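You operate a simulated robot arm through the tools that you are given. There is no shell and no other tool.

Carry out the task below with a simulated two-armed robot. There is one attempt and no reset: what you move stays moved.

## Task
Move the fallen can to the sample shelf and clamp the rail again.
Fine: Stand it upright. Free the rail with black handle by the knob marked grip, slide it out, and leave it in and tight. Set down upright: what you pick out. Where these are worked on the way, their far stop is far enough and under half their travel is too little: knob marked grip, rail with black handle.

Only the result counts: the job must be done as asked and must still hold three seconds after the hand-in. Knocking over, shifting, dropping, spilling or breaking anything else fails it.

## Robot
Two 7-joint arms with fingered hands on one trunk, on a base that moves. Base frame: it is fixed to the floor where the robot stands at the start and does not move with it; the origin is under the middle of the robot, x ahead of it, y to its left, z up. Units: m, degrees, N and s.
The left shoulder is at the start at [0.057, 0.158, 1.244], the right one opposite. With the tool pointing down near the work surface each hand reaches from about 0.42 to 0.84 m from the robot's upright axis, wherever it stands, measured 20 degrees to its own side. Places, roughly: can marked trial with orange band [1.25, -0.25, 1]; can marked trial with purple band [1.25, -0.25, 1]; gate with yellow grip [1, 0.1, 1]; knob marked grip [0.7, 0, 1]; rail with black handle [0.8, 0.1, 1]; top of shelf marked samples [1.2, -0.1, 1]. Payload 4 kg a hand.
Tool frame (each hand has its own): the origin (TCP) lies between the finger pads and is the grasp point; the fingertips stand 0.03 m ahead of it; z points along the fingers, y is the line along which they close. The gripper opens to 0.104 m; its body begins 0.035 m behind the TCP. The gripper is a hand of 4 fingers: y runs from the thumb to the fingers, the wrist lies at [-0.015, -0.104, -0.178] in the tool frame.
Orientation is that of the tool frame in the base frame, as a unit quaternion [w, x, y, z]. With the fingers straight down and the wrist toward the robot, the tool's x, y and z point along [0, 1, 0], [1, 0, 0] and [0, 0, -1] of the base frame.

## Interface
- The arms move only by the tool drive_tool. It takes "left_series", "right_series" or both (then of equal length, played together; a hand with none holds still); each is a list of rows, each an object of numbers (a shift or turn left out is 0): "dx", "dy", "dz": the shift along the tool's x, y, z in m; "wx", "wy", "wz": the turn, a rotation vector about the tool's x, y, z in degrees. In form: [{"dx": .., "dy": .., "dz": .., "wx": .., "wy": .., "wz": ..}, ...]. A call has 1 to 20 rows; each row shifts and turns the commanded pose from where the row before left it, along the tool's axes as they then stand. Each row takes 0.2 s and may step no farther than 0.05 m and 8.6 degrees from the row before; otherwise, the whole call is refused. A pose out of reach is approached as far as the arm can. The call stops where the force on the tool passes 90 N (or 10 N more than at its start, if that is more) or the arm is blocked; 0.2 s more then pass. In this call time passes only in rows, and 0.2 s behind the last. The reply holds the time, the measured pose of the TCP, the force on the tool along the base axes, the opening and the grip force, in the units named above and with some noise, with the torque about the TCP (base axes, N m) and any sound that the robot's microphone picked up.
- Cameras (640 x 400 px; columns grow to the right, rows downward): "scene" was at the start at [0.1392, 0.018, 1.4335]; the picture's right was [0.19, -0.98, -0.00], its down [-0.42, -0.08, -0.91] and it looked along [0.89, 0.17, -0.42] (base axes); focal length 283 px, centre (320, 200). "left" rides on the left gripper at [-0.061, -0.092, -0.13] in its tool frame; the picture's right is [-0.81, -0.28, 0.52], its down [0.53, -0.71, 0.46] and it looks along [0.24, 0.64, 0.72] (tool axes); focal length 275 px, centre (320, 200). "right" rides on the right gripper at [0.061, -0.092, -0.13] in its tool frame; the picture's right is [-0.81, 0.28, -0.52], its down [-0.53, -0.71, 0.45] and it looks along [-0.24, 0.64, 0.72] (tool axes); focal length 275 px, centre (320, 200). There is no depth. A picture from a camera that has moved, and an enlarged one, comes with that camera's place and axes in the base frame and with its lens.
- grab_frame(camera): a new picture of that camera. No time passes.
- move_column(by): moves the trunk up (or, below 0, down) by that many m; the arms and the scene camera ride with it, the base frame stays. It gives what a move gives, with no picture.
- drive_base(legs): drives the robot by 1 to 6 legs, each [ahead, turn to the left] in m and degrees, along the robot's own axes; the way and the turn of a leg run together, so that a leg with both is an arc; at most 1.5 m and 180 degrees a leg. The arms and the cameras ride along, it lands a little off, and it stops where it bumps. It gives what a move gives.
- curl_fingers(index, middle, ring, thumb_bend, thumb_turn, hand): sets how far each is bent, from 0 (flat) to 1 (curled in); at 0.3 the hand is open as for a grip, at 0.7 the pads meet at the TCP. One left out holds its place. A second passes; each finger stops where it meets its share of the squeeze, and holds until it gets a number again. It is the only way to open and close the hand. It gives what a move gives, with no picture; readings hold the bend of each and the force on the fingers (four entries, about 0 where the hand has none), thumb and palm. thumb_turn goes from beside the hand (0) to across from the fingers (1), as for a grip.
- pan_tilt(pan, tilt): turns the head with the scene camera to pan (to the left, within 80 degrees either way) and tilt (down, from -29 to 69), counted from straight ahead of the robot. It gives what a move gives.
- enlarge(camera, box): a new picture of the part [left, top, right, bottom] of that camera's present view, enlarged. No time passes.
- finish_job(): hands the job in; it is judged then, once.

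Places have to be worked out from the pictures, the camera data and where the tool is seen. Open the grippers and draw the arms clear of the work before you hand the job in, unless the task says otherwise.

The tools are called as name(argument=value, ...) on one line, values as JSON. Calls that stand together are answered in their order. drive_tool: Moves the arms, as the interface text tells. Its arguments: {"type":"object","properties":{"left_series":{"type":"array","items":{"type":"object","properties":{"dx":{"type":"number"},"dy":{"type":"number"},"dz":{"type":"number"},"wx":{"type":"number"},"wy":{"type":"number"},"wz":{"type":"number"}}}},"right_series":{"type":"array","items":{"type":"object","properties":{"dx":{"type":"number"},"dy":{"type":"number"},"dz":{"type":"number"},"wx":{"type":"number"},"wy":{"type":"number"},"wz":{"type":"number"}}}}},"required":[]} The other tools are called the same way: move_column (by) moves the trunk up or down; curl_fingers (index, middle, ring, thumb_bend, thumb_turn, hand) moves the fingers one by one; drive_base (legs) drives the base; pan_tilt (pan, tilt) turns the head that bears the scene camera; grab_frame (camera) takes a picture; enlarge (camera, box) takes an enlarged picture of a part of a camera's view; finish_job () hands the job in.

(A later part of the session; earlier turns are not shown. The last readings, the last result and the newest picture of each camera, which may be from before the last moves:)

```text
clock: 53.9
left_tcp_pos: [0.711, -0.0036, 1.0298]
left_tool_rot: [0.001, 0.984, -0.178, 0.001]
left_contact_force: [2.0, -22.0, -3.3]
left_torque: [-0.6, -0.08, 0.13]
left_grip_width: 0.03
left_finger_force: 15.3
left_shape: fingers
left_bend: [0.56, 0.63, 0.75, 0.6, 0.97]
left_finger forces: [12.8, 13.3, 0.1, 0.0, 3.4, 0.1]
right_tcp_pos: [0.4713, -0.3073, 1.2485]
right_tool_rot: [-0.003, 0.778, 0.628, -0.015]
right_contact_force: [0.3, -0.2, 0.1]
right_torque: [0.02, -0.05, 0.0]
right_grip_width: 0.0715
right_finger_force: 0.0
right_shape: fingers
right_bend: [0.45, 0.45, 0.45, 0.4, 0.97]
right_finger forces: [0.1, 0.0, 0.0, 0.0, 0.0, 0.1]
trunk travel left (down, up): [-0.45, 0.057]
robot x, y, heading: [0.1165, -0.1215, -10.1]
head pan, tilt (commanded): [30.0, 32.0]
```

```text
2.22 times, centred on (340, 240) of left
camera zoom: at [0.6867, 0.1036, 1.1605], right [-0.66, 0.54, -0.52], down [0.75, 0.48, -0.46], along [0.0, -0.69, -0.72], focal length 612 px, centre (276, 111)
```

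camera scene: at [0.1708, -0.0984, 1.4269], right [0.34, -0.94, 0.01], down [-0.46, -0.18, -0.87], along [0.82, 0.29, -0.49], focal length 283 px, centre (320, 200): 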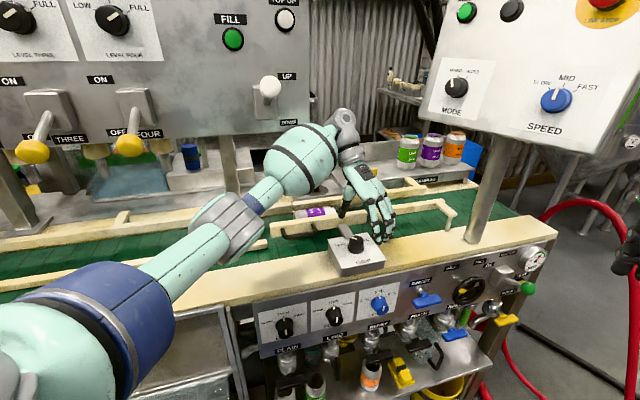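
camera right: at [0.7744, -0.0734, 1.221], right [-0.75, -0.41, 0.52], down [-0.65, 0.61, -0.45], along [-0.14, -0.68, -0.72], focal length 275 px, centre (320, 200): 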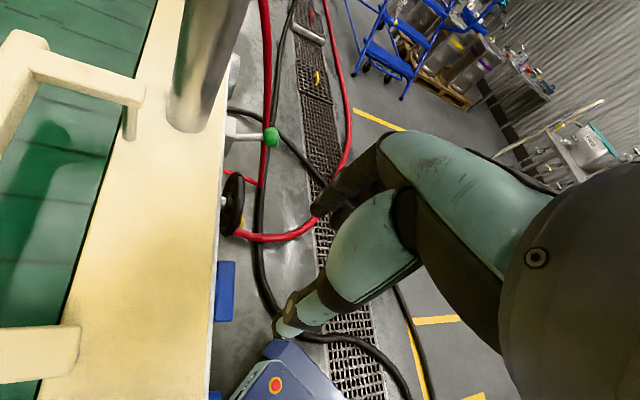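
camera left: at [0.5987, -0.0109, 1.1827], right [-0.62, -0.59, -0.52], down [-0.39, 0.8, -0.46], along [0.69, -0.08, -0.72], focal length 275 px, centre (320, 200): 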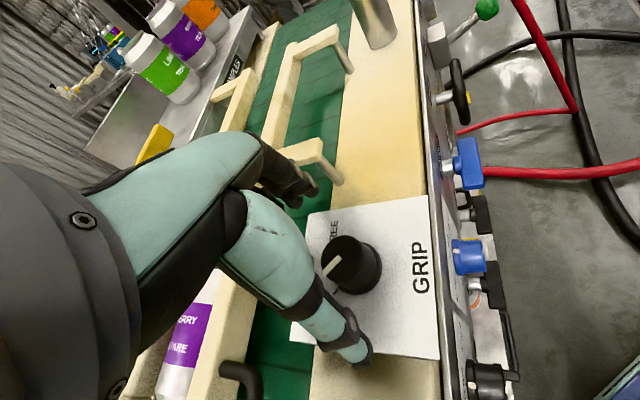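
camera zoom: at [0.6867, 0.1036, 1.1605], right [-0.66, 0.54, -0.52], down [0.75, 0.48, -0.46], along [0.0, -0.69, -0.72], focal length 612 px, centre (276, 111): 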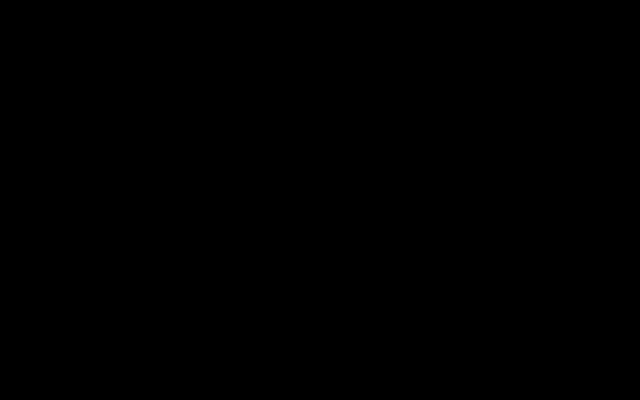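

The indicator is now about 39 degrees right of centre, and FREE is at about 45-48. I turn one more small step.

drive_tool(left_series=[{"wz": 4}, {"wz": 4}])

enlarge(camera="scene", box=[300, 190, 400, 270])

```text
clock: 54.5
left_tcp_pos: [0.7113, -0.0036, 1.0292]
left_tool_rot: [0.0, 0.969, -0.245, 0.001]
left_contact_force: [-0.4, -25.8, -1.6]
left_torque: [-0.71, -0.08, 0.17]
left_grip_width: 0.03
left_finger_force: 15.8
left_shape: fingers
left_bend: [0.55, 0.62, 0.75, 0.61, 0.97]
left_finger forces: [14.0, 15.2, 0.0, 0.1, 2.9, 0.1]
right_tcp_pos: [0.4706, -0.3073, 1.2477]
right_tool_rot: [-0.003, 0.778, 0.628, -0.016]
right_contact_force: [-0.3, 0.7, 0.0]
right_torque: [0.0, 0.0, 0.03]
right_grip_width: 0.0714
right_finger_force: 0.1
right_shape: fingers
right_bend: [0.45, 0.45, 0.45, 0.4, 0.97]
right_finger forces: [0.0, 0.0, 0.0, 0.1, 0.0, 0.1]
trunk travel left (down, up): [-0.45, 0.057]
robot x, y, heading: [0.1226, -0.1223, -9.8]
head pan, tilt (commanded): [30.0, 32.0]
```

```text
5.00 times, centred on (350, 230) of scene
camera zoom: at [0.2511, -0.1045, 1.4214], right [0.34, -0.94, -0.01], down [-0.51, -0.18, -0.84], along [0.79, 0.29, -0.54], focal length 1417 px, centre (170, 50)
```

zoom: 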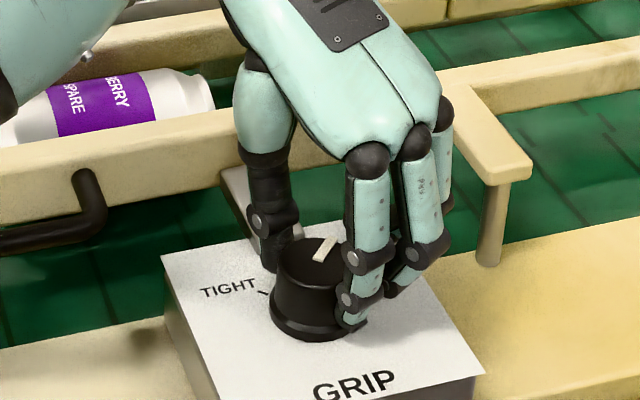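

The hand has turned about 90 degrees and the indicator now points at FREE. I loosen slightly, lift clear of the knob, then open fully.

curl_fingers(hand="left", index=0.42, middle=0.45, ring=0.5, thumb_bend=0.54)

drive_tool(left_series=[{"dz": -0.02}, {"dz": -0.02}, {"dz": -0.03}, {"dz": -0.03}])

enlarge(camera="scene", box=[280, 180, 420, 280])

```text
clock: 55.5
left_tcp_pos: [0.71, 0.0017, 1.0293]
left_tool_rot: [0.0, 0.97, -0.244, 0.0]
left_contact_force: [0.6, -0.1, 0.0]
left_torque: [0.0, -0.01, -0.01]
left_grip_width: 0.057
left_finger_force: 0.0
left_shape: fingers
left_bend: [0.42, 0.45, 0.5, 0.54, 0.97]
left_finger forces: [0.0, 0.0, 0.0, 0.0, 0.0, 0.1]
right_tcp_pos: [0.4705, -0.3026, 1.2493]
right_tool_rot: [0.0, 0.778, 0.629, -0.017]
right_contact_force: [0.4, 0.5, -0.2]
right_torque: [0.03, -0.01, 0.03]
right_grip_width: 0.0719
right_finger_force: 0.1
right_shape: fingers
right_bend: [0.45, 0.45, 0.45, 0.4, 0.97]
right_finger forces: [0.0, 0.0, 0.0, 0.0, 0.1, 0.1]
trunk travel left (down, up): [-0.45, 0.057]
robot x, y, heading: [0.1145, -0.1234, -10.0]
head pan, tilt (commanded): [30.0, 32.0]
```

```text
clock: 56.7
left_tcp_pos: [0.6818, 0.0044, 1.0794]
left_tool_rot: [-0.002, 0.967, -0.248, -0.051]
left_contact_force: [-0.5, 0.7, 0.0]
left_torque: [-0.01, 0.0, 0.0]
left_grip_width: 0.0573
left_finger_force: 0.0
left_shape: fingers
left_bend: [0.42, 0.45, 0.5, 0.54, 0.97]
left_finger forces: [0.1, 0.0, 0.0, 0.0, 0.0, 0.1]
right_tcp_pos: [0.456, -0.3, 1.2548]
right_tool_rot: [0.005, 0.778, 0.628, -0.012]
right_contact_force: [-1.0, -0.6, -0.1]
right_torque: [0.02, 0.01, 0.03]
right_grip_width: 0.0713
right_finger_force: 0.2
right_shape: fingers
right_bend: [0.45, 0.45, 0.45, 0.4, 0.97]
right_finger forces: [0.0, 0.0, 0.0, 0.0, 0.0, 0.0]
trunk travel left (down, up): [-0.45, 0.057]
robot x, y, heading: [0.1159, -0.1236, -10.0]
head pan, tilt (commanded): [30.0, 32.0]
stopped in row 4 (left hand): the arm was blocked; the commanded pose is now the measured one
```

```text
4.00 times, centred on (350, 230) of scene
camera zoom: at [0.2484, -0.0992, 1.4228], right [0.34, -0.94, -0.01], down [-0.51, -0.18, -0.84], along [0.79, 0.29, -0.54], focal length 1134 px, centre (200, 80)
```

zoom: 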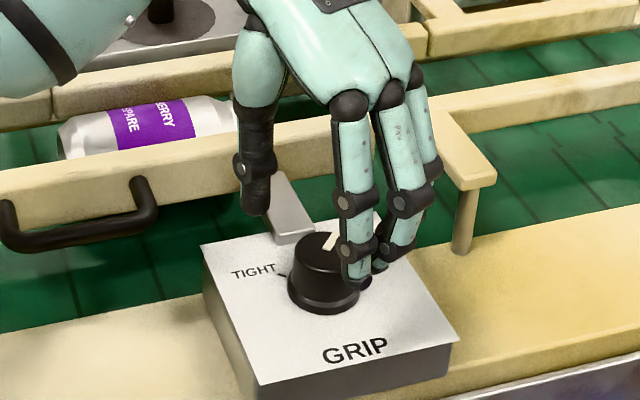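

The knob shows FREE and the hand is above it. I rotate the left hand back to a comfortable yaw, then lift it for a clear view.

drive_tool(left_series=[{"wz": -8.5}, {"wz": -8.5}, {"wz": -8.5}, {"wz": -8.5, "dz": -0.01}, {"wz": -8.5, "dz": -0.01}, {"wz": -8.5, "dz": -0.01}, {"wz": -8.5, "dz": -0.01}, {"wz": -8.5, "dz": -0.01}, {"wz": -8.5, "dz": -0.01}, {"wz": -8.5, "dz": -0.01}, {"wz": -8.5, "dz": -0.01}, {"wz": -8.5}, {"wz": -8.5}])

curl_fingers(hand="left", index=0.3, middle=0.3, ring=0.3, thumb_bend=0.3)

grab_frame(camera="scene")

grab_frame(camera="left")

```text
clock: 59.5
left_tcp_pos: [0.692, 0.0019, 1.1607]
left_tool_rot: [-0.043, 0.754, 0.655, -0.028]
left_contact_force: [0.0, -0.6, 0.1]
left_torque: [0.0, -0.01, -0.02]
left_grip_width: 0.0571
left_finger_force: 0.0
left_shape: fingers
left_bend: [0.42, 0.45, 0.5, 0.54, 0.97]
left_finger forces: [0.0, 0.0, 0.0, 0.0, 0.0, 0.0]
right_tcp_pos: [0.4599, -0.3026, 1.2513]
right_tool_rot: [0.004, 0.778, 0.628, -0.013]
right_contact_force: [0.5, -0.2, -0.5]
right_torque: [0.01, -0.01, -0.02]
right_grip_width: 0.0715
right_finger_force: 0.1
right_shape: fingers
right_bend: [0.45, 0.45, 0.45, 0.4, 0.97]
right_finger forces: [0.0, 0.0, 0.0, 0.0, 0.0, 0.0]
trunk travel left (down, up): [-0.45, 0.057]
robot x, y, heading: [0.115, -0.1226, -10.2]
head pan, tilt (commanded): [30.0, 32.0]
```

```text
clock: 60.5
left_tcp_pos: [0.6908, 0.0027, 1.1605]
left_tool_rot: [-0.041, 0.754, 0.655, -0.027]
left_contact_force: [0.2, -0.1, -0.3]
left_torque: [0.01, 0.0, 0.0]
left_grip_width: 0.1026
left_finger_force: 0.1
left_shape: fingers
left_bend: [0.3, 0.3, 0.3, 0.3, 0.97]
left_finger forces: [0.0, 0.0, 0.1, 0.1, 0.0, 0.1]
right_tcp_pos: [0.4557, -0.3015, 1.2522]
right_tool_rot: [0.004, 0.778, 0.628, -0.012]
right_contact_force: [0.8, 0.1, 1.4]
right_torque: [-0.02, 0.01, -0.03]
right_grip_width: 0.0714
right_finger_force: 0.0
right_shape: fingers
right_bend: [0.45, 0.45, 0.45, 0.4, 0.97]
right_finger forces: [0.0, 0.0, 0.1, 0.1, 0.1, 0.0]
trunk travel left (down, up): [-0.45, 0.057]
robot x, y, heading: [0.117, -0.1224, -9.9]
head pan, tilt (commanded): [30.0, 32.0]
```

```text
taken
camera scene: at [0.2493, -0.0998, 1.4215], right [0.34, -0.94, -0.01], down [-0.51, -0.18, -0.84], along [0.79, 0.29, -0.54], focal length 283 px, centre (320, 200)
```

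scene: 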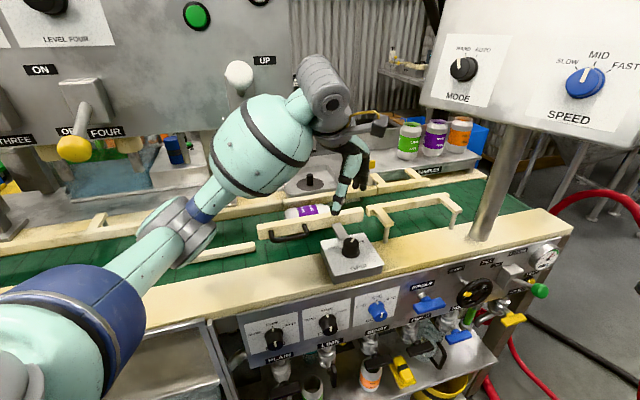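

```text
taken
camera left: at [0.6036, -0.049, 1.2989], right [-0.44, -0.75, -0.5], down [-0.67, 0.64, -0.38], along [0.6, 0.17, -0.78], focal length 275 px, centre (320, 200)
```

left: 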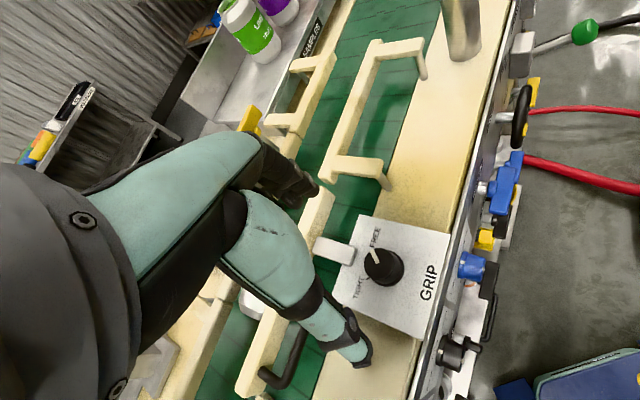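

I enlarge the left camera view to confirm the knob's indicator lines up with the FREE tick.

enlarge(camera="left", box=[330, 200, 450, 320])

enlarge(camera="scene", box=[240, 180, 400, 290])

```text
3.33 times, centred on (390, 260) of left
camera zoom: at [0.6036, -0.049, 1.2989], right [-0.44, -0.75, -0.5], down [-0.67, 0.64, -0.38], along [0.6, 0.17, -0.78], focal length 918 px, centre (87, 0)
```

zoom: 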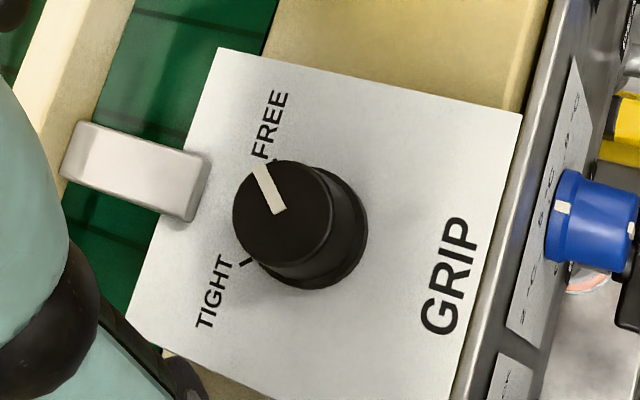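

```text
3.64 times, centred on (320, 235) of scene
camera zoom: at [0.2493, -0.0998, 1.4215], right [0.34, -0.94, -0.01], down [-0.51, -0.18, -0.84], along [0.79, 0.29, -0.54], focal length 1031 px, centre (320, 73)
```

zoom: 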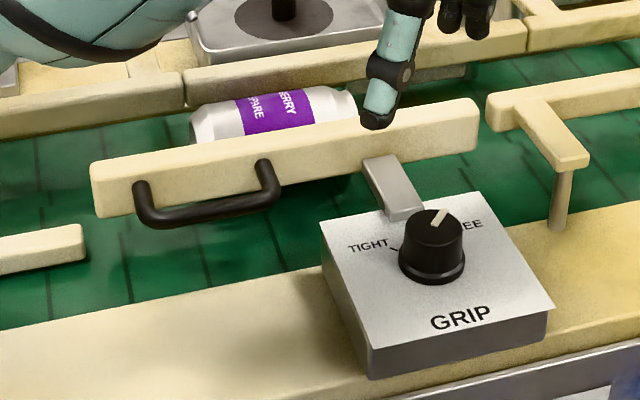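

The knob is clearly at FREE. The handle bar's centre is about (0.701, 0.146, 0.986). I level the left hand, turn it so the fingers close across the bar, and move above the handle.

drive_tool(left_series=[{"wx": -5.6, "wy": -0.7}, {"wz": -8.5}, {"wz": -8.5}, {"wz": -8.5}, {"wz": -8.5}, {"wz": -8.5}, {"dx": 0.0278, "dy": 0.017, "dz": 0.01}, {"dx": 0.0278, "dy": 0.017, "dz": 0.01}, {"dx": 0.0278, "dy": 0.017, "dz": 0.01}, {"dx": 0.0278, "dy": 0.017, "dz": 0.01}, {}])

curl_fingers(hand="left", index=0.46, middle=0.46, ring=0.46, thumb_bend=0.35)

grab_frame(camera="left")

enlarge(camera="scene", box=[200, 140, 400, 290])

```text
clock: 62.9
left_tcp_pos: [0.684, 0.1358, 1.1211]
left_tool_rot: [0.001, 0.467, 0.884, 0.0]
left_contact_force: [1.0, 0.2, -0.7]
left_torque: [0.0, -0.01, -0.06]
left_grip_width: 0.103
left_finger_force: 0.1
left_shape: fingers
left_bend: [0.3, 0.3, 0.3, 0.3, 0.97]
left_finger forces: [0.1, 0.1, 0.0, 0.1, 0.1, 0.1]
right_tcp_pos: [0.4547, -0.2985, 1.2539]
right_tool_rot: [0.005, 0.778, 0.629, -0.012]
right_contact_force: [0.7, 1.0, 0.0]
right_torque: [-0.02, -0.02, -0.01]
right_grip_width: 0.0715
right_finger_force: 0.1
right_shape: fingers
right_bend: [0.45, 0.45, 0.45, 0.4, 0.97]
right_finger forces: [0.0, 0.2, 0.1, 0.0, 0.1, 0.0]
trunk travel left (down, up): [-0.45, 0.057]
robot x, y, heading: [0.1216, -0.1241, -10.2]
head pan, tilt (commanded): [30.0, 32.0]
```

```text
clock: 63.9
left_tcp_pos: [0.6848, 0.1338, 1.1201]
left_tool_rot: [-0.001, 0.467, 0.884, 0.0]
left_contact_force: [0.3, 0.0, 0.1]
left_torque: [-0.02, -0.03, 0.0]
left_grip_width: 0.077
left_finger_force: 0.0
left_shape: fingers
left_bend: [0.46, 0.46, 0.46, 0.35, 0.97]
left_finger forces: [0.1, 0.0, 0.1, 0.0, 0.0, 0.1]
right_tcp_pos: [0.4588, -0.3013, 1.2528]
right_tool_rot: [0.004, 0.778, 0.628, -0.013]
right_contact_force: [0.0, 0.4, -0.8]
right_torque: [0.0, -0.01, 0.0]
right_grip_width: 0.0715
right_finger_force: 0.0
right_shape: fingers
right_bend: [0.45, 0.45, 0.45, 0.4, 0.97]
right_finger forces: [0.1, 0.0, 0.1, 0.1, 0.1, 0.0]
trunk travel left (down, up): [-0.45, 0.057]
robot x, y, heading: [0.1156, -0.1212, -10.1]
head pan, tilt (commanded): [30.0, 32.0]
```

```text
taken
camera left: at [0.6445, 0.0309, 1.2513], right [0.23, -0.82, -0.52], down [-0.89, 0.04, -0.45], along [0.39, 0.57, -0.72], focal length 275 px, centre (320, 200)
```

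left: 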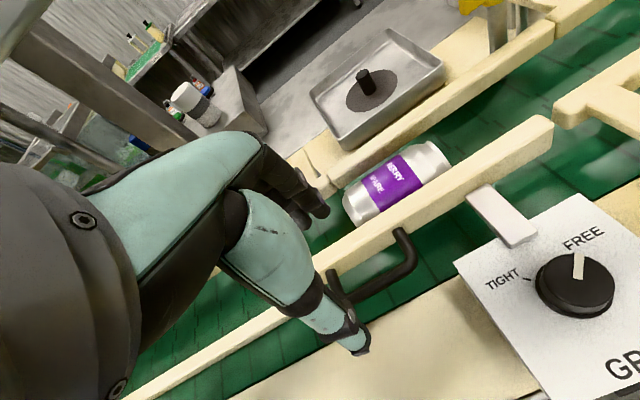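

```text
2.67 times, centred on (300, 215) of scene
camera zoom: at [0.2504, -0.0987, 1.4213], right [0.34, -0.94, -0.01], down [-0.51, -0.18, -0.84], along [0.79, 0.29, -0.54], focal length 756 px, centre (373, 160)
```

zoom: 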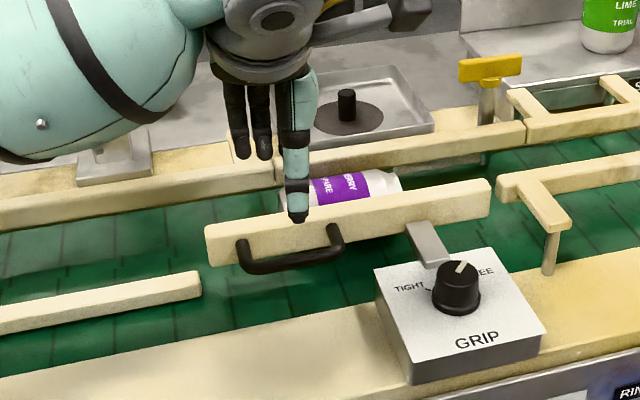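

The handle and can are well seen, and the TCP sits about 2 cm in front of the bar, so the fingers should drop between bar and rail. I lower in steps.

drive_tool(left_series=[{"dz": 0.025}, {"dz": 0.025}, {"dz": 0.02}, {}])

grab_frame(camera="left")

enlarge(camera="scene", box=[220, 160, 380, 280])

```text
clock: 64.9
left_tcp_pos: [0.6834, 0.1333, 1.0539]
left_tool_rot: [0.003, 0.467, 0.884, 0.004]
left_contact_force: [0.4, 1.2, 17.7]
left_torque: [0.59, -0.53, -0.05]
left_grip_width: 0.077
left_finger_force: 9.3
left_shape: fingers
left_bend: [0.46, 0.43, 0.46, 0.35, 0.97]
left_finger forces: [0.0, 18.1, 0.0, 0.0, 0.0, 0.0]
right_tcp_pos: [0.4543, -0.3028, 1.253]
right_tool_rot: [0.004, 0.778, 0.628, -0.012]
right_contact_force: [-0.1, 0.7, 0.0]
right_torque: [0.0, -0.02, -0.01]
right_grip_width: 0.0715
right_finger_force: 0.1
right_shape: fingers
right_bend: [0.45, 0.45, 0.45, 0.4, 0.97]
right_finger forces: [0.0, 0.1, 0.1, 0.0, 0.0, 0.1]
trunk travel left (down, up): [-0.45, 0.057]
robot x, y, heading: [0.1197, -0.1242, -9.9]
head pan, tilt (commanded): [30.0, 32.0]
```

```text
taken
camera left: at [0.6415, 0.0298, 1.1836], right [0.23, -0.82, -0.52], down [-0.89, 0.04, -0.46], along [0.4, 0.57, -0.72], focal length 275 px, centre (320, 200)
```

left: 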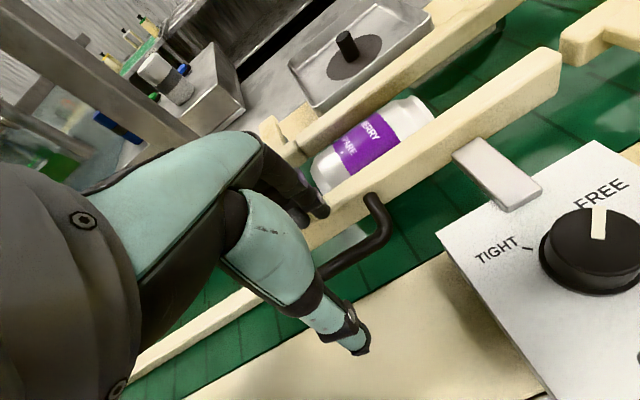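

```text
3.33 times, centred on (300, 220) of scene
camera zoom: at [0.2473, -0.1004, 1.4218], right [0.34, -0.94, -0.01], down [-0.51, -0.18, -0.84], along [0.79, 0.29, -0.54], focal length 945 px, centre (387, 133)
```

zoom: 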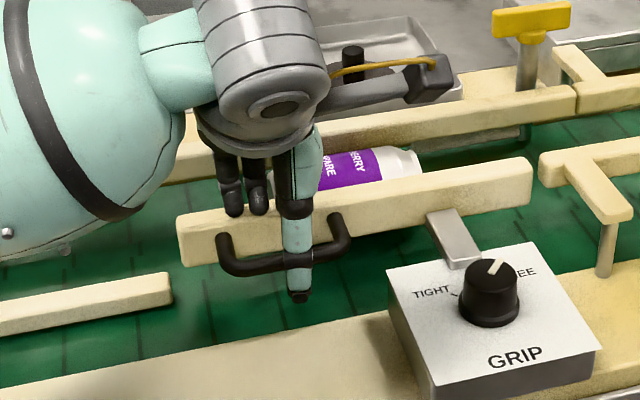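

The middle fingertip landed on the rail top, so the fingers reach farther out than I assumed. I lift, curl them more, and shift about 1 cm toward me.

drive_tool(left_series=[{"dz": -0.02}, {"dy": -0.01}, {}])

curl_fingers(hand="left", index=0.56, middle=0.56, ring=0.56, thumb_bend=0.3)

enlarge(camera="left", box=[240, 130, 440, 380])

enlarge(camera="scene", box=[220, 160, 380, 280])

```text
clock: 65.7
left_tcp_pos: [0.6755, 0.1271, 1.0697]
left_tool_rot: [-0.001, 0.467, 0.884, 0.0]
left_contact_force: [-0.5, 0.2, 0.7]
left_torque: [-0.01, -0.03, 0.02]
left_grip_width: 0.0768
left_finger_force: 0.1
left_shape: fingers
left_bend: [0.46, 0.46, 0.46, 0.35, 0.97]
left_finger forces: [0.0, 0.1, 0.1, 0.0, 0.1, 0.1]
right_tcp_pos: [0.4574, -0.2998, 1.2535]
right_tool_rot: [0.004, 0.778, 0.628, -0.011]
right_contact_force: [0.6, 0.4, 0.2]
right_torque: [-0.01, 0.02, -0.02]
right_grip_width: 0.0715
right_finger_force: 0.0
right_shape: fingers
right_bend: [0.45, 0.45, 0.45, 0.4, 0.97]
right_finger forces: [0.0, 0.0, 0.0, 0.0, 0.1, 0.0]
trunk travel left (down, up): [-0.45, 0.057]
robot x, y, heading: [0.112, -0.1252, -10.2]
head pan, tilt (commanded): [30.0, 32.0]
```

```text
clock: 66.7
left_tcp_pos: [0.6752, 0.1275, 1.0715]
left_tool_rot: [0.0, 0.467, 0.884, 0.001]
left_contact_force: [-0.5, 0.0, 0.8]
left_torque: [-0.03, -0.01, 0.0]
left_grip_width: 0.0697
left_finger_force: 0.1
left_shape: fingers
left_bend: [0.56, 0.56, 0.56, 0.3, 0.97]
left_finger forces: [0.0, 0.0, 0.1, 0.1, 0.0, 0.0]
right_tcp_pos: [0.457, -0.3008, 1.2534]
right_tool_rot: [0.004, 0.778, 0.628, -0.012]
right_contact_force: [0.8, -0.5, -0.6]
right_torque: [-0.02, 0.0, -0.01]
right_grip_width: 0.0715
right_finger_force: 0.0
right_shape: fingers
right_bend: [0.45, 0.45, 0.45, 0.4, 0.97]
right_finger forces: [0.0, 0.1, 0.0, 0.1, 0.0, 0.0]
trunk travel left (down, up): [-0.45, 0.057]
robot x, y, heading: [0.1172, -0.1219, -10.3]
head pan, tilt (commanded): [30.0, 32.0]
```

```text
1.60 times, centred on (340, 255) of left
camera zoom: at [0.6342, 0.0249, 1.2012], right [0.23, -0.82, -0.52], down [-0.89, 0.04, -0.46], along [0.39, 0.57, -0.72], focal length 440 px, centre (288, 112)
```

zoom: 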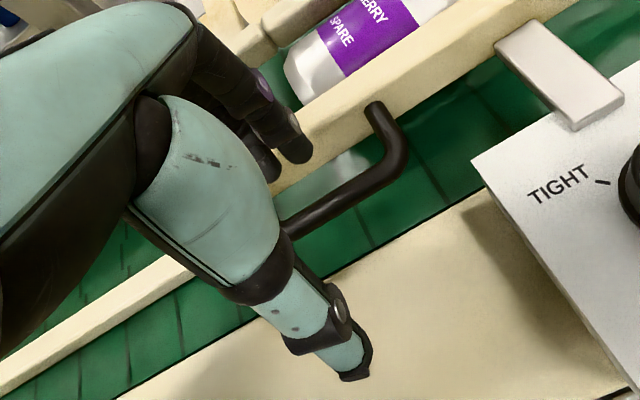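

```text
3.33 times, centred on (300, 220) of scene
camera zoom: at [0.2495, -0.0996, 1.4215], right [0.34, -0.94, -0.01], down [-0.51, -0.18, -0.84], along [0.79, 0.29, -0.54], focal length 945 px, centre (387, 133)
```

zoom: 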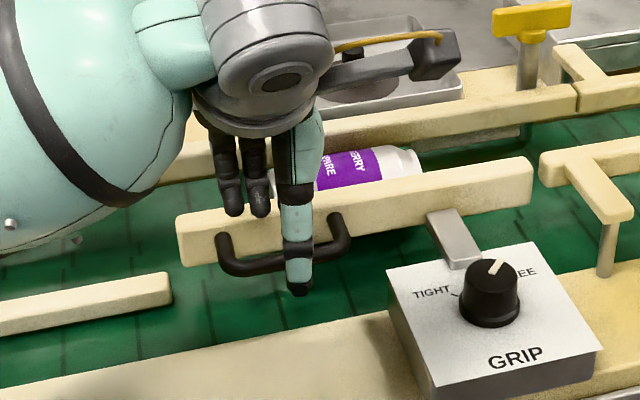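

From the camera the fingertips at bend 0.56 sit near n 0.657 and slant outward higher up. Straighter fingers at bend 0.3 will fit the gap behind the bar better, so I reopen, shift back about 1 cm, and check.

curl_fingers(hand="left", index=0.3, middle=0.3, ring=0.3, thumb_bend=0.3)

drive_tool(left_series=[{"dy": -0.012}, {}])

enlarge(camera="left", box=[240, 130, 440, 380])

enlarge(camera="scene", box=[220, 160, 380, 280])

grab_frame(camera="right")

```text
clock: 67.7
left_tcp_pos: [0.6757, 0.1283, 1.0704]
left_tool_rot: [-0.001, 0.467, 0.884, 0.0]
left_contact_force: [-0.2, -0.7, 0.4]
left_torque: [0.02, -0.02, 0.03]
left_grip_width: 0.1027
left_finger_force: 0.1
left_shape: fingers
left_bend: [0.3, 0.3, 0.3, 0.3, 0.97]
left_finger forces: [0.0, 0.1, 0.0, 0.0, 0.1, 0.0]
right_tcp_pos: [0.4569, -0.3007, 1.2538]
right_tool_rot: [0.004, 0.778, 0.628, -0.012]
right_contact_force: [0.6, -0.1, -1.0]
right_torque: [-0.01, -0.01, 0.01]
right_grip_width: 0.0716
right_finger_force: 0.1
right_shape: fingers
right_bend: [0.45, 0.45, 0.45, 0.4, 0.97]
right_finger forces: [0.0, 0.0, 0.0, 0.1, 0.1, 0.0]
trunk travel left (down, up): [-0.45, 0.057]
robot x, y, heading: [0.116, -0.1232, -9.9]
head pan, tilt (commanded): [30.0, 32.0]
```

```text
clock: 68.3
left_tcp_pos: [0.6657, 0.1207, 1.0696]
left_tool_rot: [-0.001, 0.468, 0.884, 0.0]
left_contact_force: [0.4, 1.0, -0.2]
left_torque: [-0.01, -0.02, -0.01]
left_grip_width: 0.1031
left_finger_force: 0.1
left_shape: fingers
left_bend: [0.3, 0.3, 0.3, 0.3, 0.97]
left_finger forces: [0.0, 0.0, 0.0, 0.0, 0.0, 0.0]
right_tcp_pos: [0.4581, -0.3016, 1.2539]
right_tool_rot: [0.005, 0.778, 0.628, -0.012]
right_contact_force: [-0.1, -0.2, 0.3]
right_torque: [0.0, 0.01, -0.03]
right_grip_width: 0.0715
right_finger_force: 0.1
right_shape: fingers
right_bend: [0.45, 0.45, 0.45, 0.4, 0.97]
right_finger forces: [0.0, 0.0, 0.0, 0.0, 0.1, 0.1]
trunk travel left (down, up): [-0.45, 0.057]
robot x, y, heading: [0.1189, -0.1167, -10.2]
head pan, tilt (commanded): [30.0, 32.0]
```

```text
1.60 times, centred on (340, 255) of left
camera zoom: at [0.6249, 0.0181, 1.201], right [0.23, -0.82, -0.52], down [-0.89, 0.04, -0.46], along [0.39, 0.57, -0.72], focal length 440 px, centre (288, 112)
```

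zoom: 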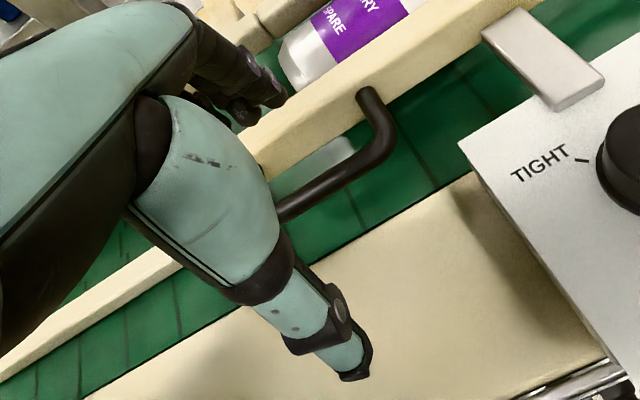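

```text
3.33 times, centred on (300, 220) of scene
camera zoom: at [0.2497, -0.0995, 1.4214], right [0.34, -0.94, -0.01], down [-0.51, -0.18, -0.84], along [0.79, 0.29, -0.54], focal length 945 px, centre (387, 133)
```

zoom: 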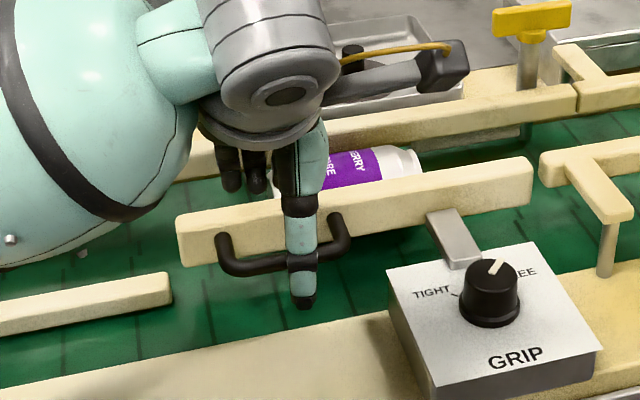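

```text
taken
camera right: at [0.3831, -0.2199, 1.382], right [0.11, -0.84, 0.53], down [-0.82, -0.38, -0.44], along [0.57, -0.39, -0.72], focal length 275 px, centre (320, 200)
```

right: 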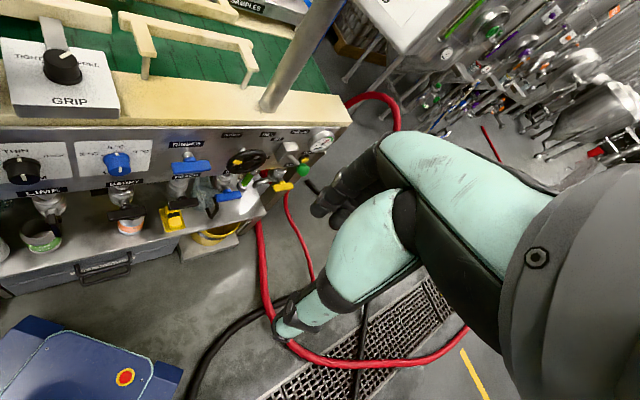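

With bend 0.3 the fingertips sit about 0.076 ahead of the TCP, near the rail's face. I shift back another 12 mm and lower step by step, watching the contact readings.

drive_tool(left_series=[{"dy": -0.013}, {"dz": 0.012}, {"dz": 0.012}, {"dz": 0.012}, {}])

enlarge(camera="left", box=[240, 130, 440, 380])

enlarge(camera="scene", box=[240, 190, 350, 270])

```text
clock: 69.5
left_tcp_pos: [0.6553, 0.1138, 1.0339]
left_tool_rot: [0.0, 0.467, 0.884, 0.0]
left_contact_force: [0.2, 0.2, -1.1]
left_torque: [0.0, 0.02, -0.04]
left_grip_width: 0.1029
left_finger_force: 0.0
left_shape: fingers
left_bend: [0.3, 0.3, 0.3, 0.3, 0.97]
left_finger forces: [0.0, 0.0, 0.1, 0.1, 0.0, 0.0]
right_tcp_pos: [0.4573, -0.3021, 1.2536]
right_tool_rot: [0.003, 0.778, 0.628, -0.012]
right_contact_force: [-0.2, 0.7, -0.7]
right_torque: [0.0, 0.03, 0.01]
right_grip_width: 0.0711
right_finger_force: 0.0
right_shape: fingers
right_bend: [0.45, 0.45, 0.45, 0.4, 0.97]
right_finger forces: [0.1, 0.0, 0.0, 0.1, 0.0, 0.0]
trunk travel left (down, up): [-0.45, 0.057]
robot x, y, heading: [0.1169, -0.1229, -9.9]
head pan, tilt (commanded): [30.0, 32.0]
```

```text
1.60 times, centred on (340, 255) of left
camera zoom: at [0.6145, 0.0107, 1.1648], right [0.23, -0.82, -0.52], down [-0.89, 0.04, -0.46], along [0.39, 0.57, -0.72], focal length 440 px, centre (288, 112)
```

zoom: 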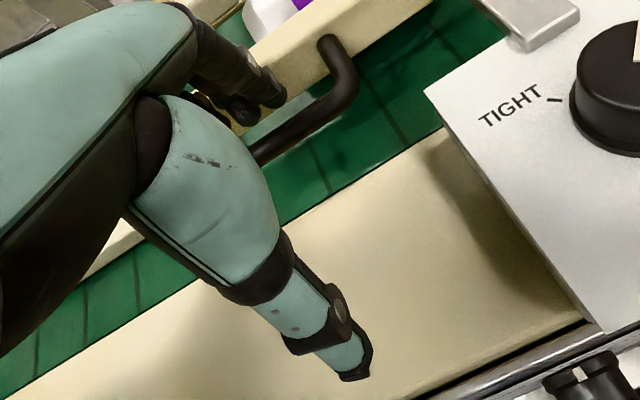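

```text
5.00 times, centred on (295, 230) of scene
camera zoom: at [0.2497, -0.0995, 1.4214], right [0.34, -0.94, -0.01], down [-0.51, -0.18, -0.84], along [0.79, 0.29, -0.54], focal length 1417 px, centre (445, 50)
```

zoom: 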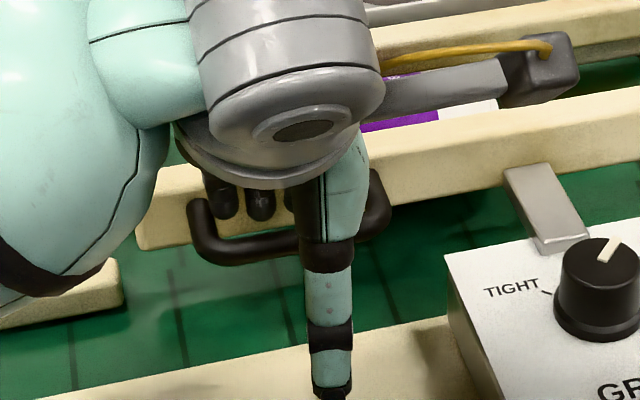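

The fingertips are now entering the gap behind the handle bar without contact. I centre along the handle by shifting 12 mm right, then lower about 18 mm more.

drive_tool(left_series=[{"dx": -0.012}, {"dz": 0.009}, {"dz": 0.009}, {}])

enlarge(camera="left", box=[240, 130, 440, 380])

enlarge(camera="scene", box=[240, 190, 350, 270])

```text
clock: 70.5
left_tcp_pos: [0.6626, 0.1022, 1.016]
left_tool_rot: [0.0, 0.467, 0.884, 0.0]
left_contact_force: [0.0, 0.3, -0.5]
left_torque: [-0.03, 0.0, -0.03]
left_grip_width: 0.103
left_finger_force: 0.8
left_shape: fingers
left_bend: [0.3, 0.3, 0.3, 0.3, 0.97]
left_finger forces: [0.1, 0.0, 0.0, 0.1, 0.0, 0.0]
right_tcp_pos: [0.4571, -0.3023, 1.2523]
right_tool_rot: [0.004, 0.778, 0.628, -0.013]
right_contact_force: [0.1, 0.8, 0.0]
right_torque: [-0.02, -0.01, -0.01]
right_grip_width: 0.0717
right_finger_force: 0.0
right_shape: fingers
right_bend: [0.45, 0.45, 0.45, 0.4, 0.97]
right_finger forces: [0.0, 0.0, 0.0, 0.0, 0.0, 0.1]
trunk travel left (down, up): [-0.45, 0.057]
robot x, y, heading: [0.1169, -0.1215, -10.1]
head pan, tilt (commanded): [30.0, 32.0]
```

```text
1.60 times, centred on (340, 255) of left
camera zoom: at [0.621, 0.0004, 1.1467], right [0.23, -0.82, -0.52], down [-0.89, 0.04, -0.45], along [0.39, 0.57, -0.72], focal length 440 px, centre (288, 112)
```

zoom: 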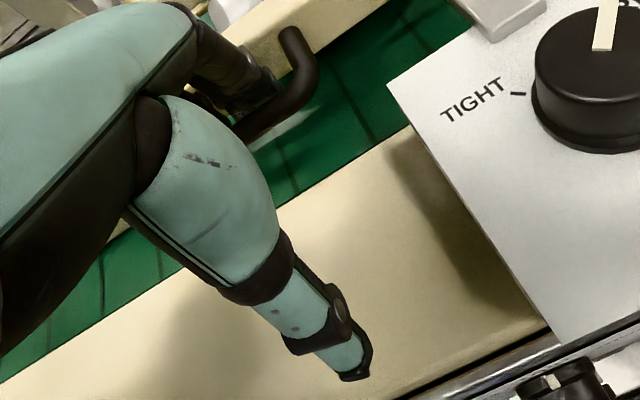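

```text
5.00 times, centred on (295, 230) of scene
camera zoom: at [0.2499, -0.0999, 1.4214], right [0.34, -0.94, -0.01], down [-0.51, -0.18, -0.84], along [0.79, 0.29, -0.54], focal length 1417 px, centre (445, 50)
```

zoom: 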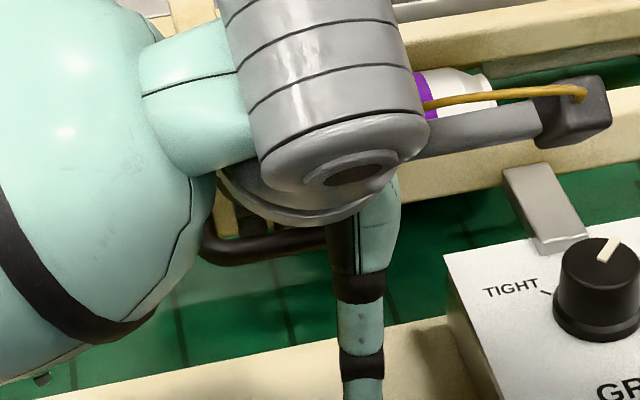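

The fingers are behind the bar. I lower 8 mm more for a good hook and begin to pull toward the robot in small steps.

drive_tool(left_series=[{"dz": 0.008}, {"dy": -0.008}, {"dy": -0.008}, {"dy": -0.008}, {"dy": -0.008}, {}])

grab_frame(camera="scene")

grab_frame(camera="left")

```text
clock: 71.9
left_tcp_pos: [0.6366, 0.0851, 1.0078]
left_tool_rot: [0.0, 0.467, 0.884, -0.001]
left_contact_force: [2.2, 1.3, 1.2]
left_torque: [0.04, -0.04, 0.03]
left_grip_width: 0.1054
left_finger_force: 1.1
left_shape: fingers
left_bend: [0.29, 0.3, 0.3, 0.3, 0.97]
left_finger forces: [2.2, 0.0, 0.0, 0.0, 0.0, 0.0]
right_tcp_pos: [0.4571, -0.3015, 1.2534]
right_tool_rot: [0.004, 0.778, 0.628, -0.013]
right_contact_force: [-0.7, 0.1, -0.4]
right_torque: [0.03, 0.0, 0.02]
right_grip_width: 0.0717
right_finger_force: 0.0
right_shape: fingers
right_bend: [0.45, 0.45, 0.45, 0.4, 0.97]
right_finger forces: [0.0, 0.0, 0.0, 0.0, 0.0, 0.0]
trunk travel left (down, up): [-0.45, 0.057]
robot x, y, heading: [0.1167, -0.1206, -10.1]
head pan, tilt (commanded): [30.0, 32.0]
```

```text
taken
camera scene: at [0.2497, -0.0994, 1.4214], right [0.34, -0.94, -0.01], down [-0.51, -0.18, -0.84], along [0.79, 0.29, -0.54], focal length 283 px, centre (320, 200)
```

scene: 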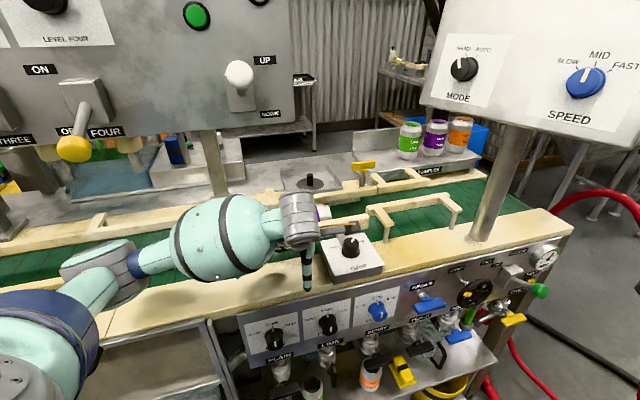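

```text
taken
camera left: at [0.5944, -0.0177, 1.1394], right [0.23, -0.82, -0.52], down [-0.89, 0.04, -0.46], along [0.4, 0.56, -0.72], focal length 275 px, centre (320, 200)
```

left: 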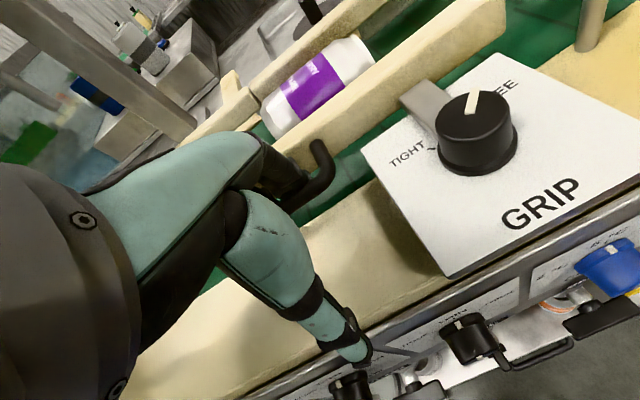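

The pull met only about 2 N. I enlarge the scene to see whether the rail moved.

enlarge(camera="scene", box=[280, 160, 440, 280])

enlarge(camera="left", box=[220, 20, 540, 220])

```text
3.33 times, centred on (360, 220) of scene
camera zoom: at [0.2497, -0.0994, 1.4214], right [0.34, -0.94, -0.01], down [-0.51, -0.18, -0.84], along [0.79, 0.29, -0.54], focal length 945 px, centre (187, 133)
```

zoom: 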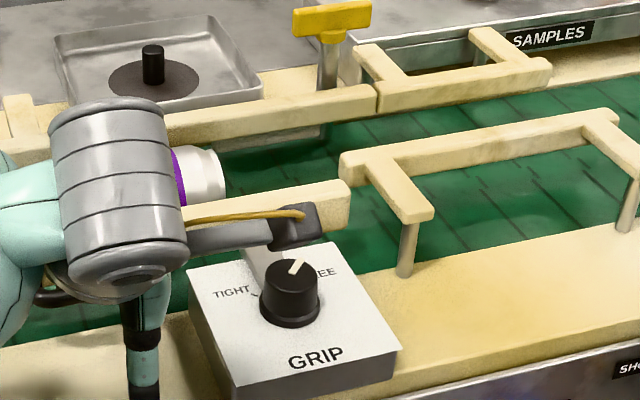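

```text
2.00 times, centred on (380, 120) of left
camera zoom: at [0.5944, -0.0177, 1.1394], right [0.23, -0.82, -0.52], down [-0.89, 0.04, -0.46], along [0.4, 0.56, -0.72], focal length 551 px, centre (200, 360)
```

zoom: 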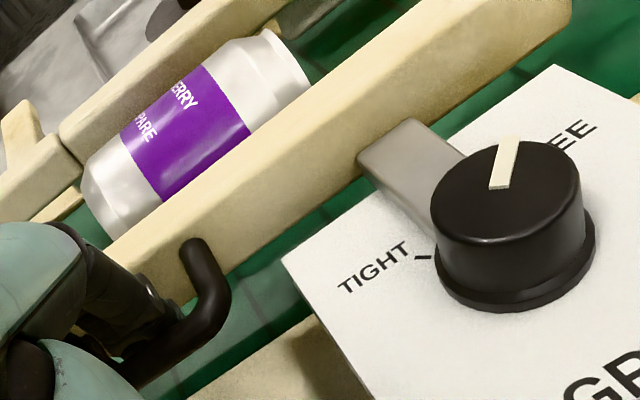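

The rail has slid out about 2 cm and moves easily. I keep pulling in small steps, watching for the stop.

drive_tool(left_series=[{"dy": -0.008}, {"dy": -0.008}, {"dy": -0.008}, {}])

enlarge(camera="scene", box=[280, 160, 440, 280])

enlarge(camera="left", box=[220, 20, 540, 220])

```text
clock: 72.9
left_tcp_pos: [0.6168, 0.0736, 1.0087]
left_tool_rot: [0.0, 0.467, 0.884, 0.0]
left_contact_force: [12.0, 6.6, -1.8]
left_torque: [-0.04, 0.05, 0.04]
left_grip_width: 0.1128
left_finger_force: 6.1
left_shape: fingers
left_bend: [0.24, 0.3, 0.3, 0.3, 0.97]
left_finger forces: [11.9, 0.0, 0.1, 0.0, 0.0, 0.0]
right_tcp_pos: [0.4584, -0.2996, 1.2525]
right_tool_rot: [0.005, 0.778, 0.628, -0.014]
right_contact_force: [0.0, -0.2, -0.1]
right_torque: [0.02, 0.02, -0.01]
right_grip_width: 0.0714
right_finger_force: 0.1
right_shape: fingers
right_bend: [0.45, 0.45, 0.45, 0.4, 0.97]
right_finger forces: [0.0, 0.0, 0.1, 0.1, 0.0, 0.0]
trunk travel left (down, up): [-0.45, 0.057]
robot x, y, heading: [0.1176, -0.119, -9.8]
head pan, tilt (commanded): [30.0, 32.0]
```

```text
3.33 times, centred on (360, 220) of scene
camera zoom: at [0.2517, -0.0986, 1.4212], right [0.34, -0.94, -0.01], down [-0.51, -0.18, -0.84], along [0.79, 0.29, -0.54], focal length 945 px, centre (187, 133)
```

zoom: 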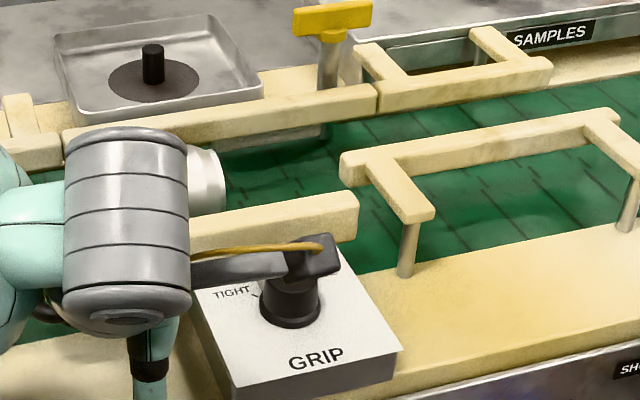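

```text
2.00 times, centred on (380, 120) of left
camera zoom: at [0.5762, -0.0296, 1.1391], right [0.23, -0.82, -0.52], down [-0.89, 0.04, -0.46], along [0.39, 0.57, -0.72], focal length 551 px, centre (200, 360)
```

zoom: 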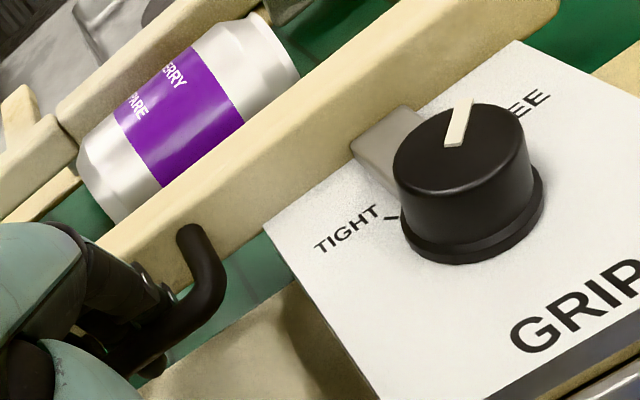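

The force is at 12 N on the index finger and the rail is still creeping out. I curl the fingers a bit more around the bar to share the load, then pull on.

curl_fingers(hand="left", index=0.4, middle=0.42, ring=0.42)

drive_tool(left_series=[{"dy": -0.008}, {"dy": -0.008}, {}])

enlarge(camera="scene", box=[280, 160, 440, 280])

enlarge(camera="left", box=[220, 20, 540, 220])

```text
clock: 73.9
left_tcp_pos: [0.6185, 0.0749, 1.0078]
left_tool_rot: [0.001, 0.465, 0.885, 0.0]
left_contact_force: [21.8, 13.9, 10.5]
left_torque: [0.41, -0.39, -0.2]
left_grip_width: 0.1096
left_finger_force: 13.0
left_shape: fingers
left_bend: [0.25, 0.38, 0.35, 0.3, 0.97]
left_finger forces: [13.3, 5.0, 8.5, 0.0, 0.1, 0.1]
right_tcp_pos: [0.4606, -0.2999, 1.2516]
right_tool_rot: [0.004, 0.778, 0.628, -0.014]
right_contact_force: [0.1, -0.8, 0.6]
right_torque: [0.02, 0.01, 0.01]
right_grip_width: 0.0713
right_finger_force: 0.2
right_shape: fingers
right_bend: [0.45, 0.45, 0.45, 0.4, 0.97]
right_finger forces: [0.0, 0.0, 0.0, 0.1, 0.0, 0.0]
trunk travel left (down, up): [-0.45, 0.057]
robot x, y, heading: [0.1222, -0.1213, -9.8]
head pan, tilt (commanded): [30.0, 32.0]
```

```text
clock: 74.7
left_tcp_pos: [0.6129, 0.0679, 1.0066]
left_tool_rot: [0.004, 0.462, 0.887, 0.0]
left_contact_force: [49.2, 32.3, 6.6]
left_torque: [0.19, -0.2, -0.62]
left_grip_width: 0.1181
left_finger_force: 28.7
left_shape: fingers
left_bend: [0.2, 0.32, 0.28, 0.3, 0.97]
left_finger forces: [22.8, 15.4, 18.4, 0.0, 0.0, 0.1]
right_tcp_pos: [0.466, -0.2968, 1.2513]
right_tool_rot: [0.005, 0.778, 0.628, -0.015]
right_contact_force: [0.6, 0.4, 0.3]
right_torque: [0.0, 0.03, -0.02]
right_grip_width: 0.0713
right_finger_force: 0.0
right_shape: fingers
right_bend: [0.45, 0.45, 0.45, 0.4, 0.97]
right_finger forces: [0.1, 0.1, 0.0, 0.1, 0.1, 0.0]
trunk travel left (down, up): [-0.45, 0.057]
robot x, y, heading: [0.1185, -0.1195, -10.0]
head pan, tilt (commanded): [30.0, 32.0]
```

```text
3.33 times, centred on (360, 220) of scene
camera zoom: at [0.2592, -0.0941, 1.4204], right [0.34, -0.94, -0.01], down [-0.52, -0.18, -0.84], along [0.79, 0.29, -0.55], focal length 945 px, centre (187, 133)
```

zoom: 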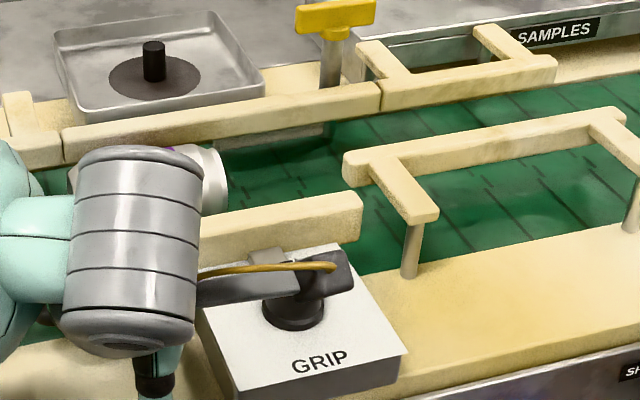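

```text
2.00 times, centred on (380, 120) of left
camera zoom: at [0.5713, -0.0338, 1.1374], right [0.24, -0.82, -0.51], down [-0.89, 0.03, -0.46], along [0.39, 0.57, -0.72], focal length 551 px, centre (200, 360)
```

zoom: 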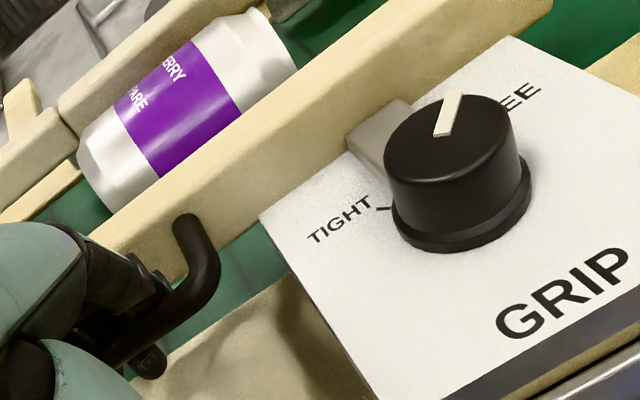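

The pull reached about 59 N with no further motion, so the rail is at its far stop, roughly 3.5 cm out. I relax the pull before withdrawing the fingers upward.

drive_tool(left_series=[{"dy": 0.007}, {"dy": 0.007}, {}])

curl_fingers(hand="left", index=0.28, middle=0.33, ring=0.3)

```text
clock: 75.5
left_tcp_pos: [0.6161, 0.0722, 1.0071]
left_tool_rot: [0.001, 0.467, 0.884, 0.0]
left_contact_force: [22.9, 17.7, 12.2]
left_torque: [0.46, -0.51, -0.12]
left_grip_width: 0.1127
left_finger_force: 15.4
left_shape: fingers
left_bend: [0.24, 0.36, 0.33, 0.3, 0.97]
left_finger forces: [14.4, 6.6, 9.7, 0.1, 0.0, 0.0]
right_tcp_pos: [0.4602, -0.2985, 1.2515]
right_tool_rot: [0.004, 0.778, 0.628, -0.014]
right_contact_force: [-0.1, 0.1, 0.3]
right_torque: [0.02, -0.03, 0.0]
right_grip_width: 0.0717
right_finger_force: 0.0
right_shape: fingers
right_bend: [0.45, 0.45, 0.45, 0.4, 0.97]
right_finger forces: [0.0, 0.1, 0.0, 0.0, 0.0, 0.0]
trunk travel left (down, up): [-0.45, 0.057]
robot x, y, heading: [0.119, -0.122, -10.0]
head pan, tilt (commanded): [30.0, 32.0]
```

```text
clock: 76.5
left_tcp_pos: [0.615, 0.0709, 1.0076]
left_tool_rot: [-0.001, 0.467, 0.884, 0.0]
left_contact_force: [10.4, 8.0, 1.4]
left_torque: [-0.03, -0.07, 0.09]
left_grip_width: 0.1171
left_finger_force: 5.9
left_shape: fingers
left_bend: [0.22, 0.32, 0.29, 0.3, 0.97]
left_finger forces: [9.2, 1.5, 1.6, 0.0, 0.0, 0.0]
right_tcp_pos: [0.4595, -0.3009, 1.2516]
right_tool_rot: [0.004, 0.778, 0.628, -0.014]
right_contact_force: [0.4, 0.2, 0.1]
right_torque: [-0.01, 0.02, -0.02]
right_grip_width: 0.0716
right_finger_force: 0.0
right_shape: fingers
right_bend: [0.45, 0.45, 0.45, 0.4, 0.97]
right_finger forces: [0.0, 0.1, 0.0, 0.1, 0.0, 0.1]
trunk travel left (down, up): [-0.45, 0.057]
robot x, y, heading: [0.1219, -0.128, -9.8]
head pan, tilt (commanded): [30.0, 32.0]
```

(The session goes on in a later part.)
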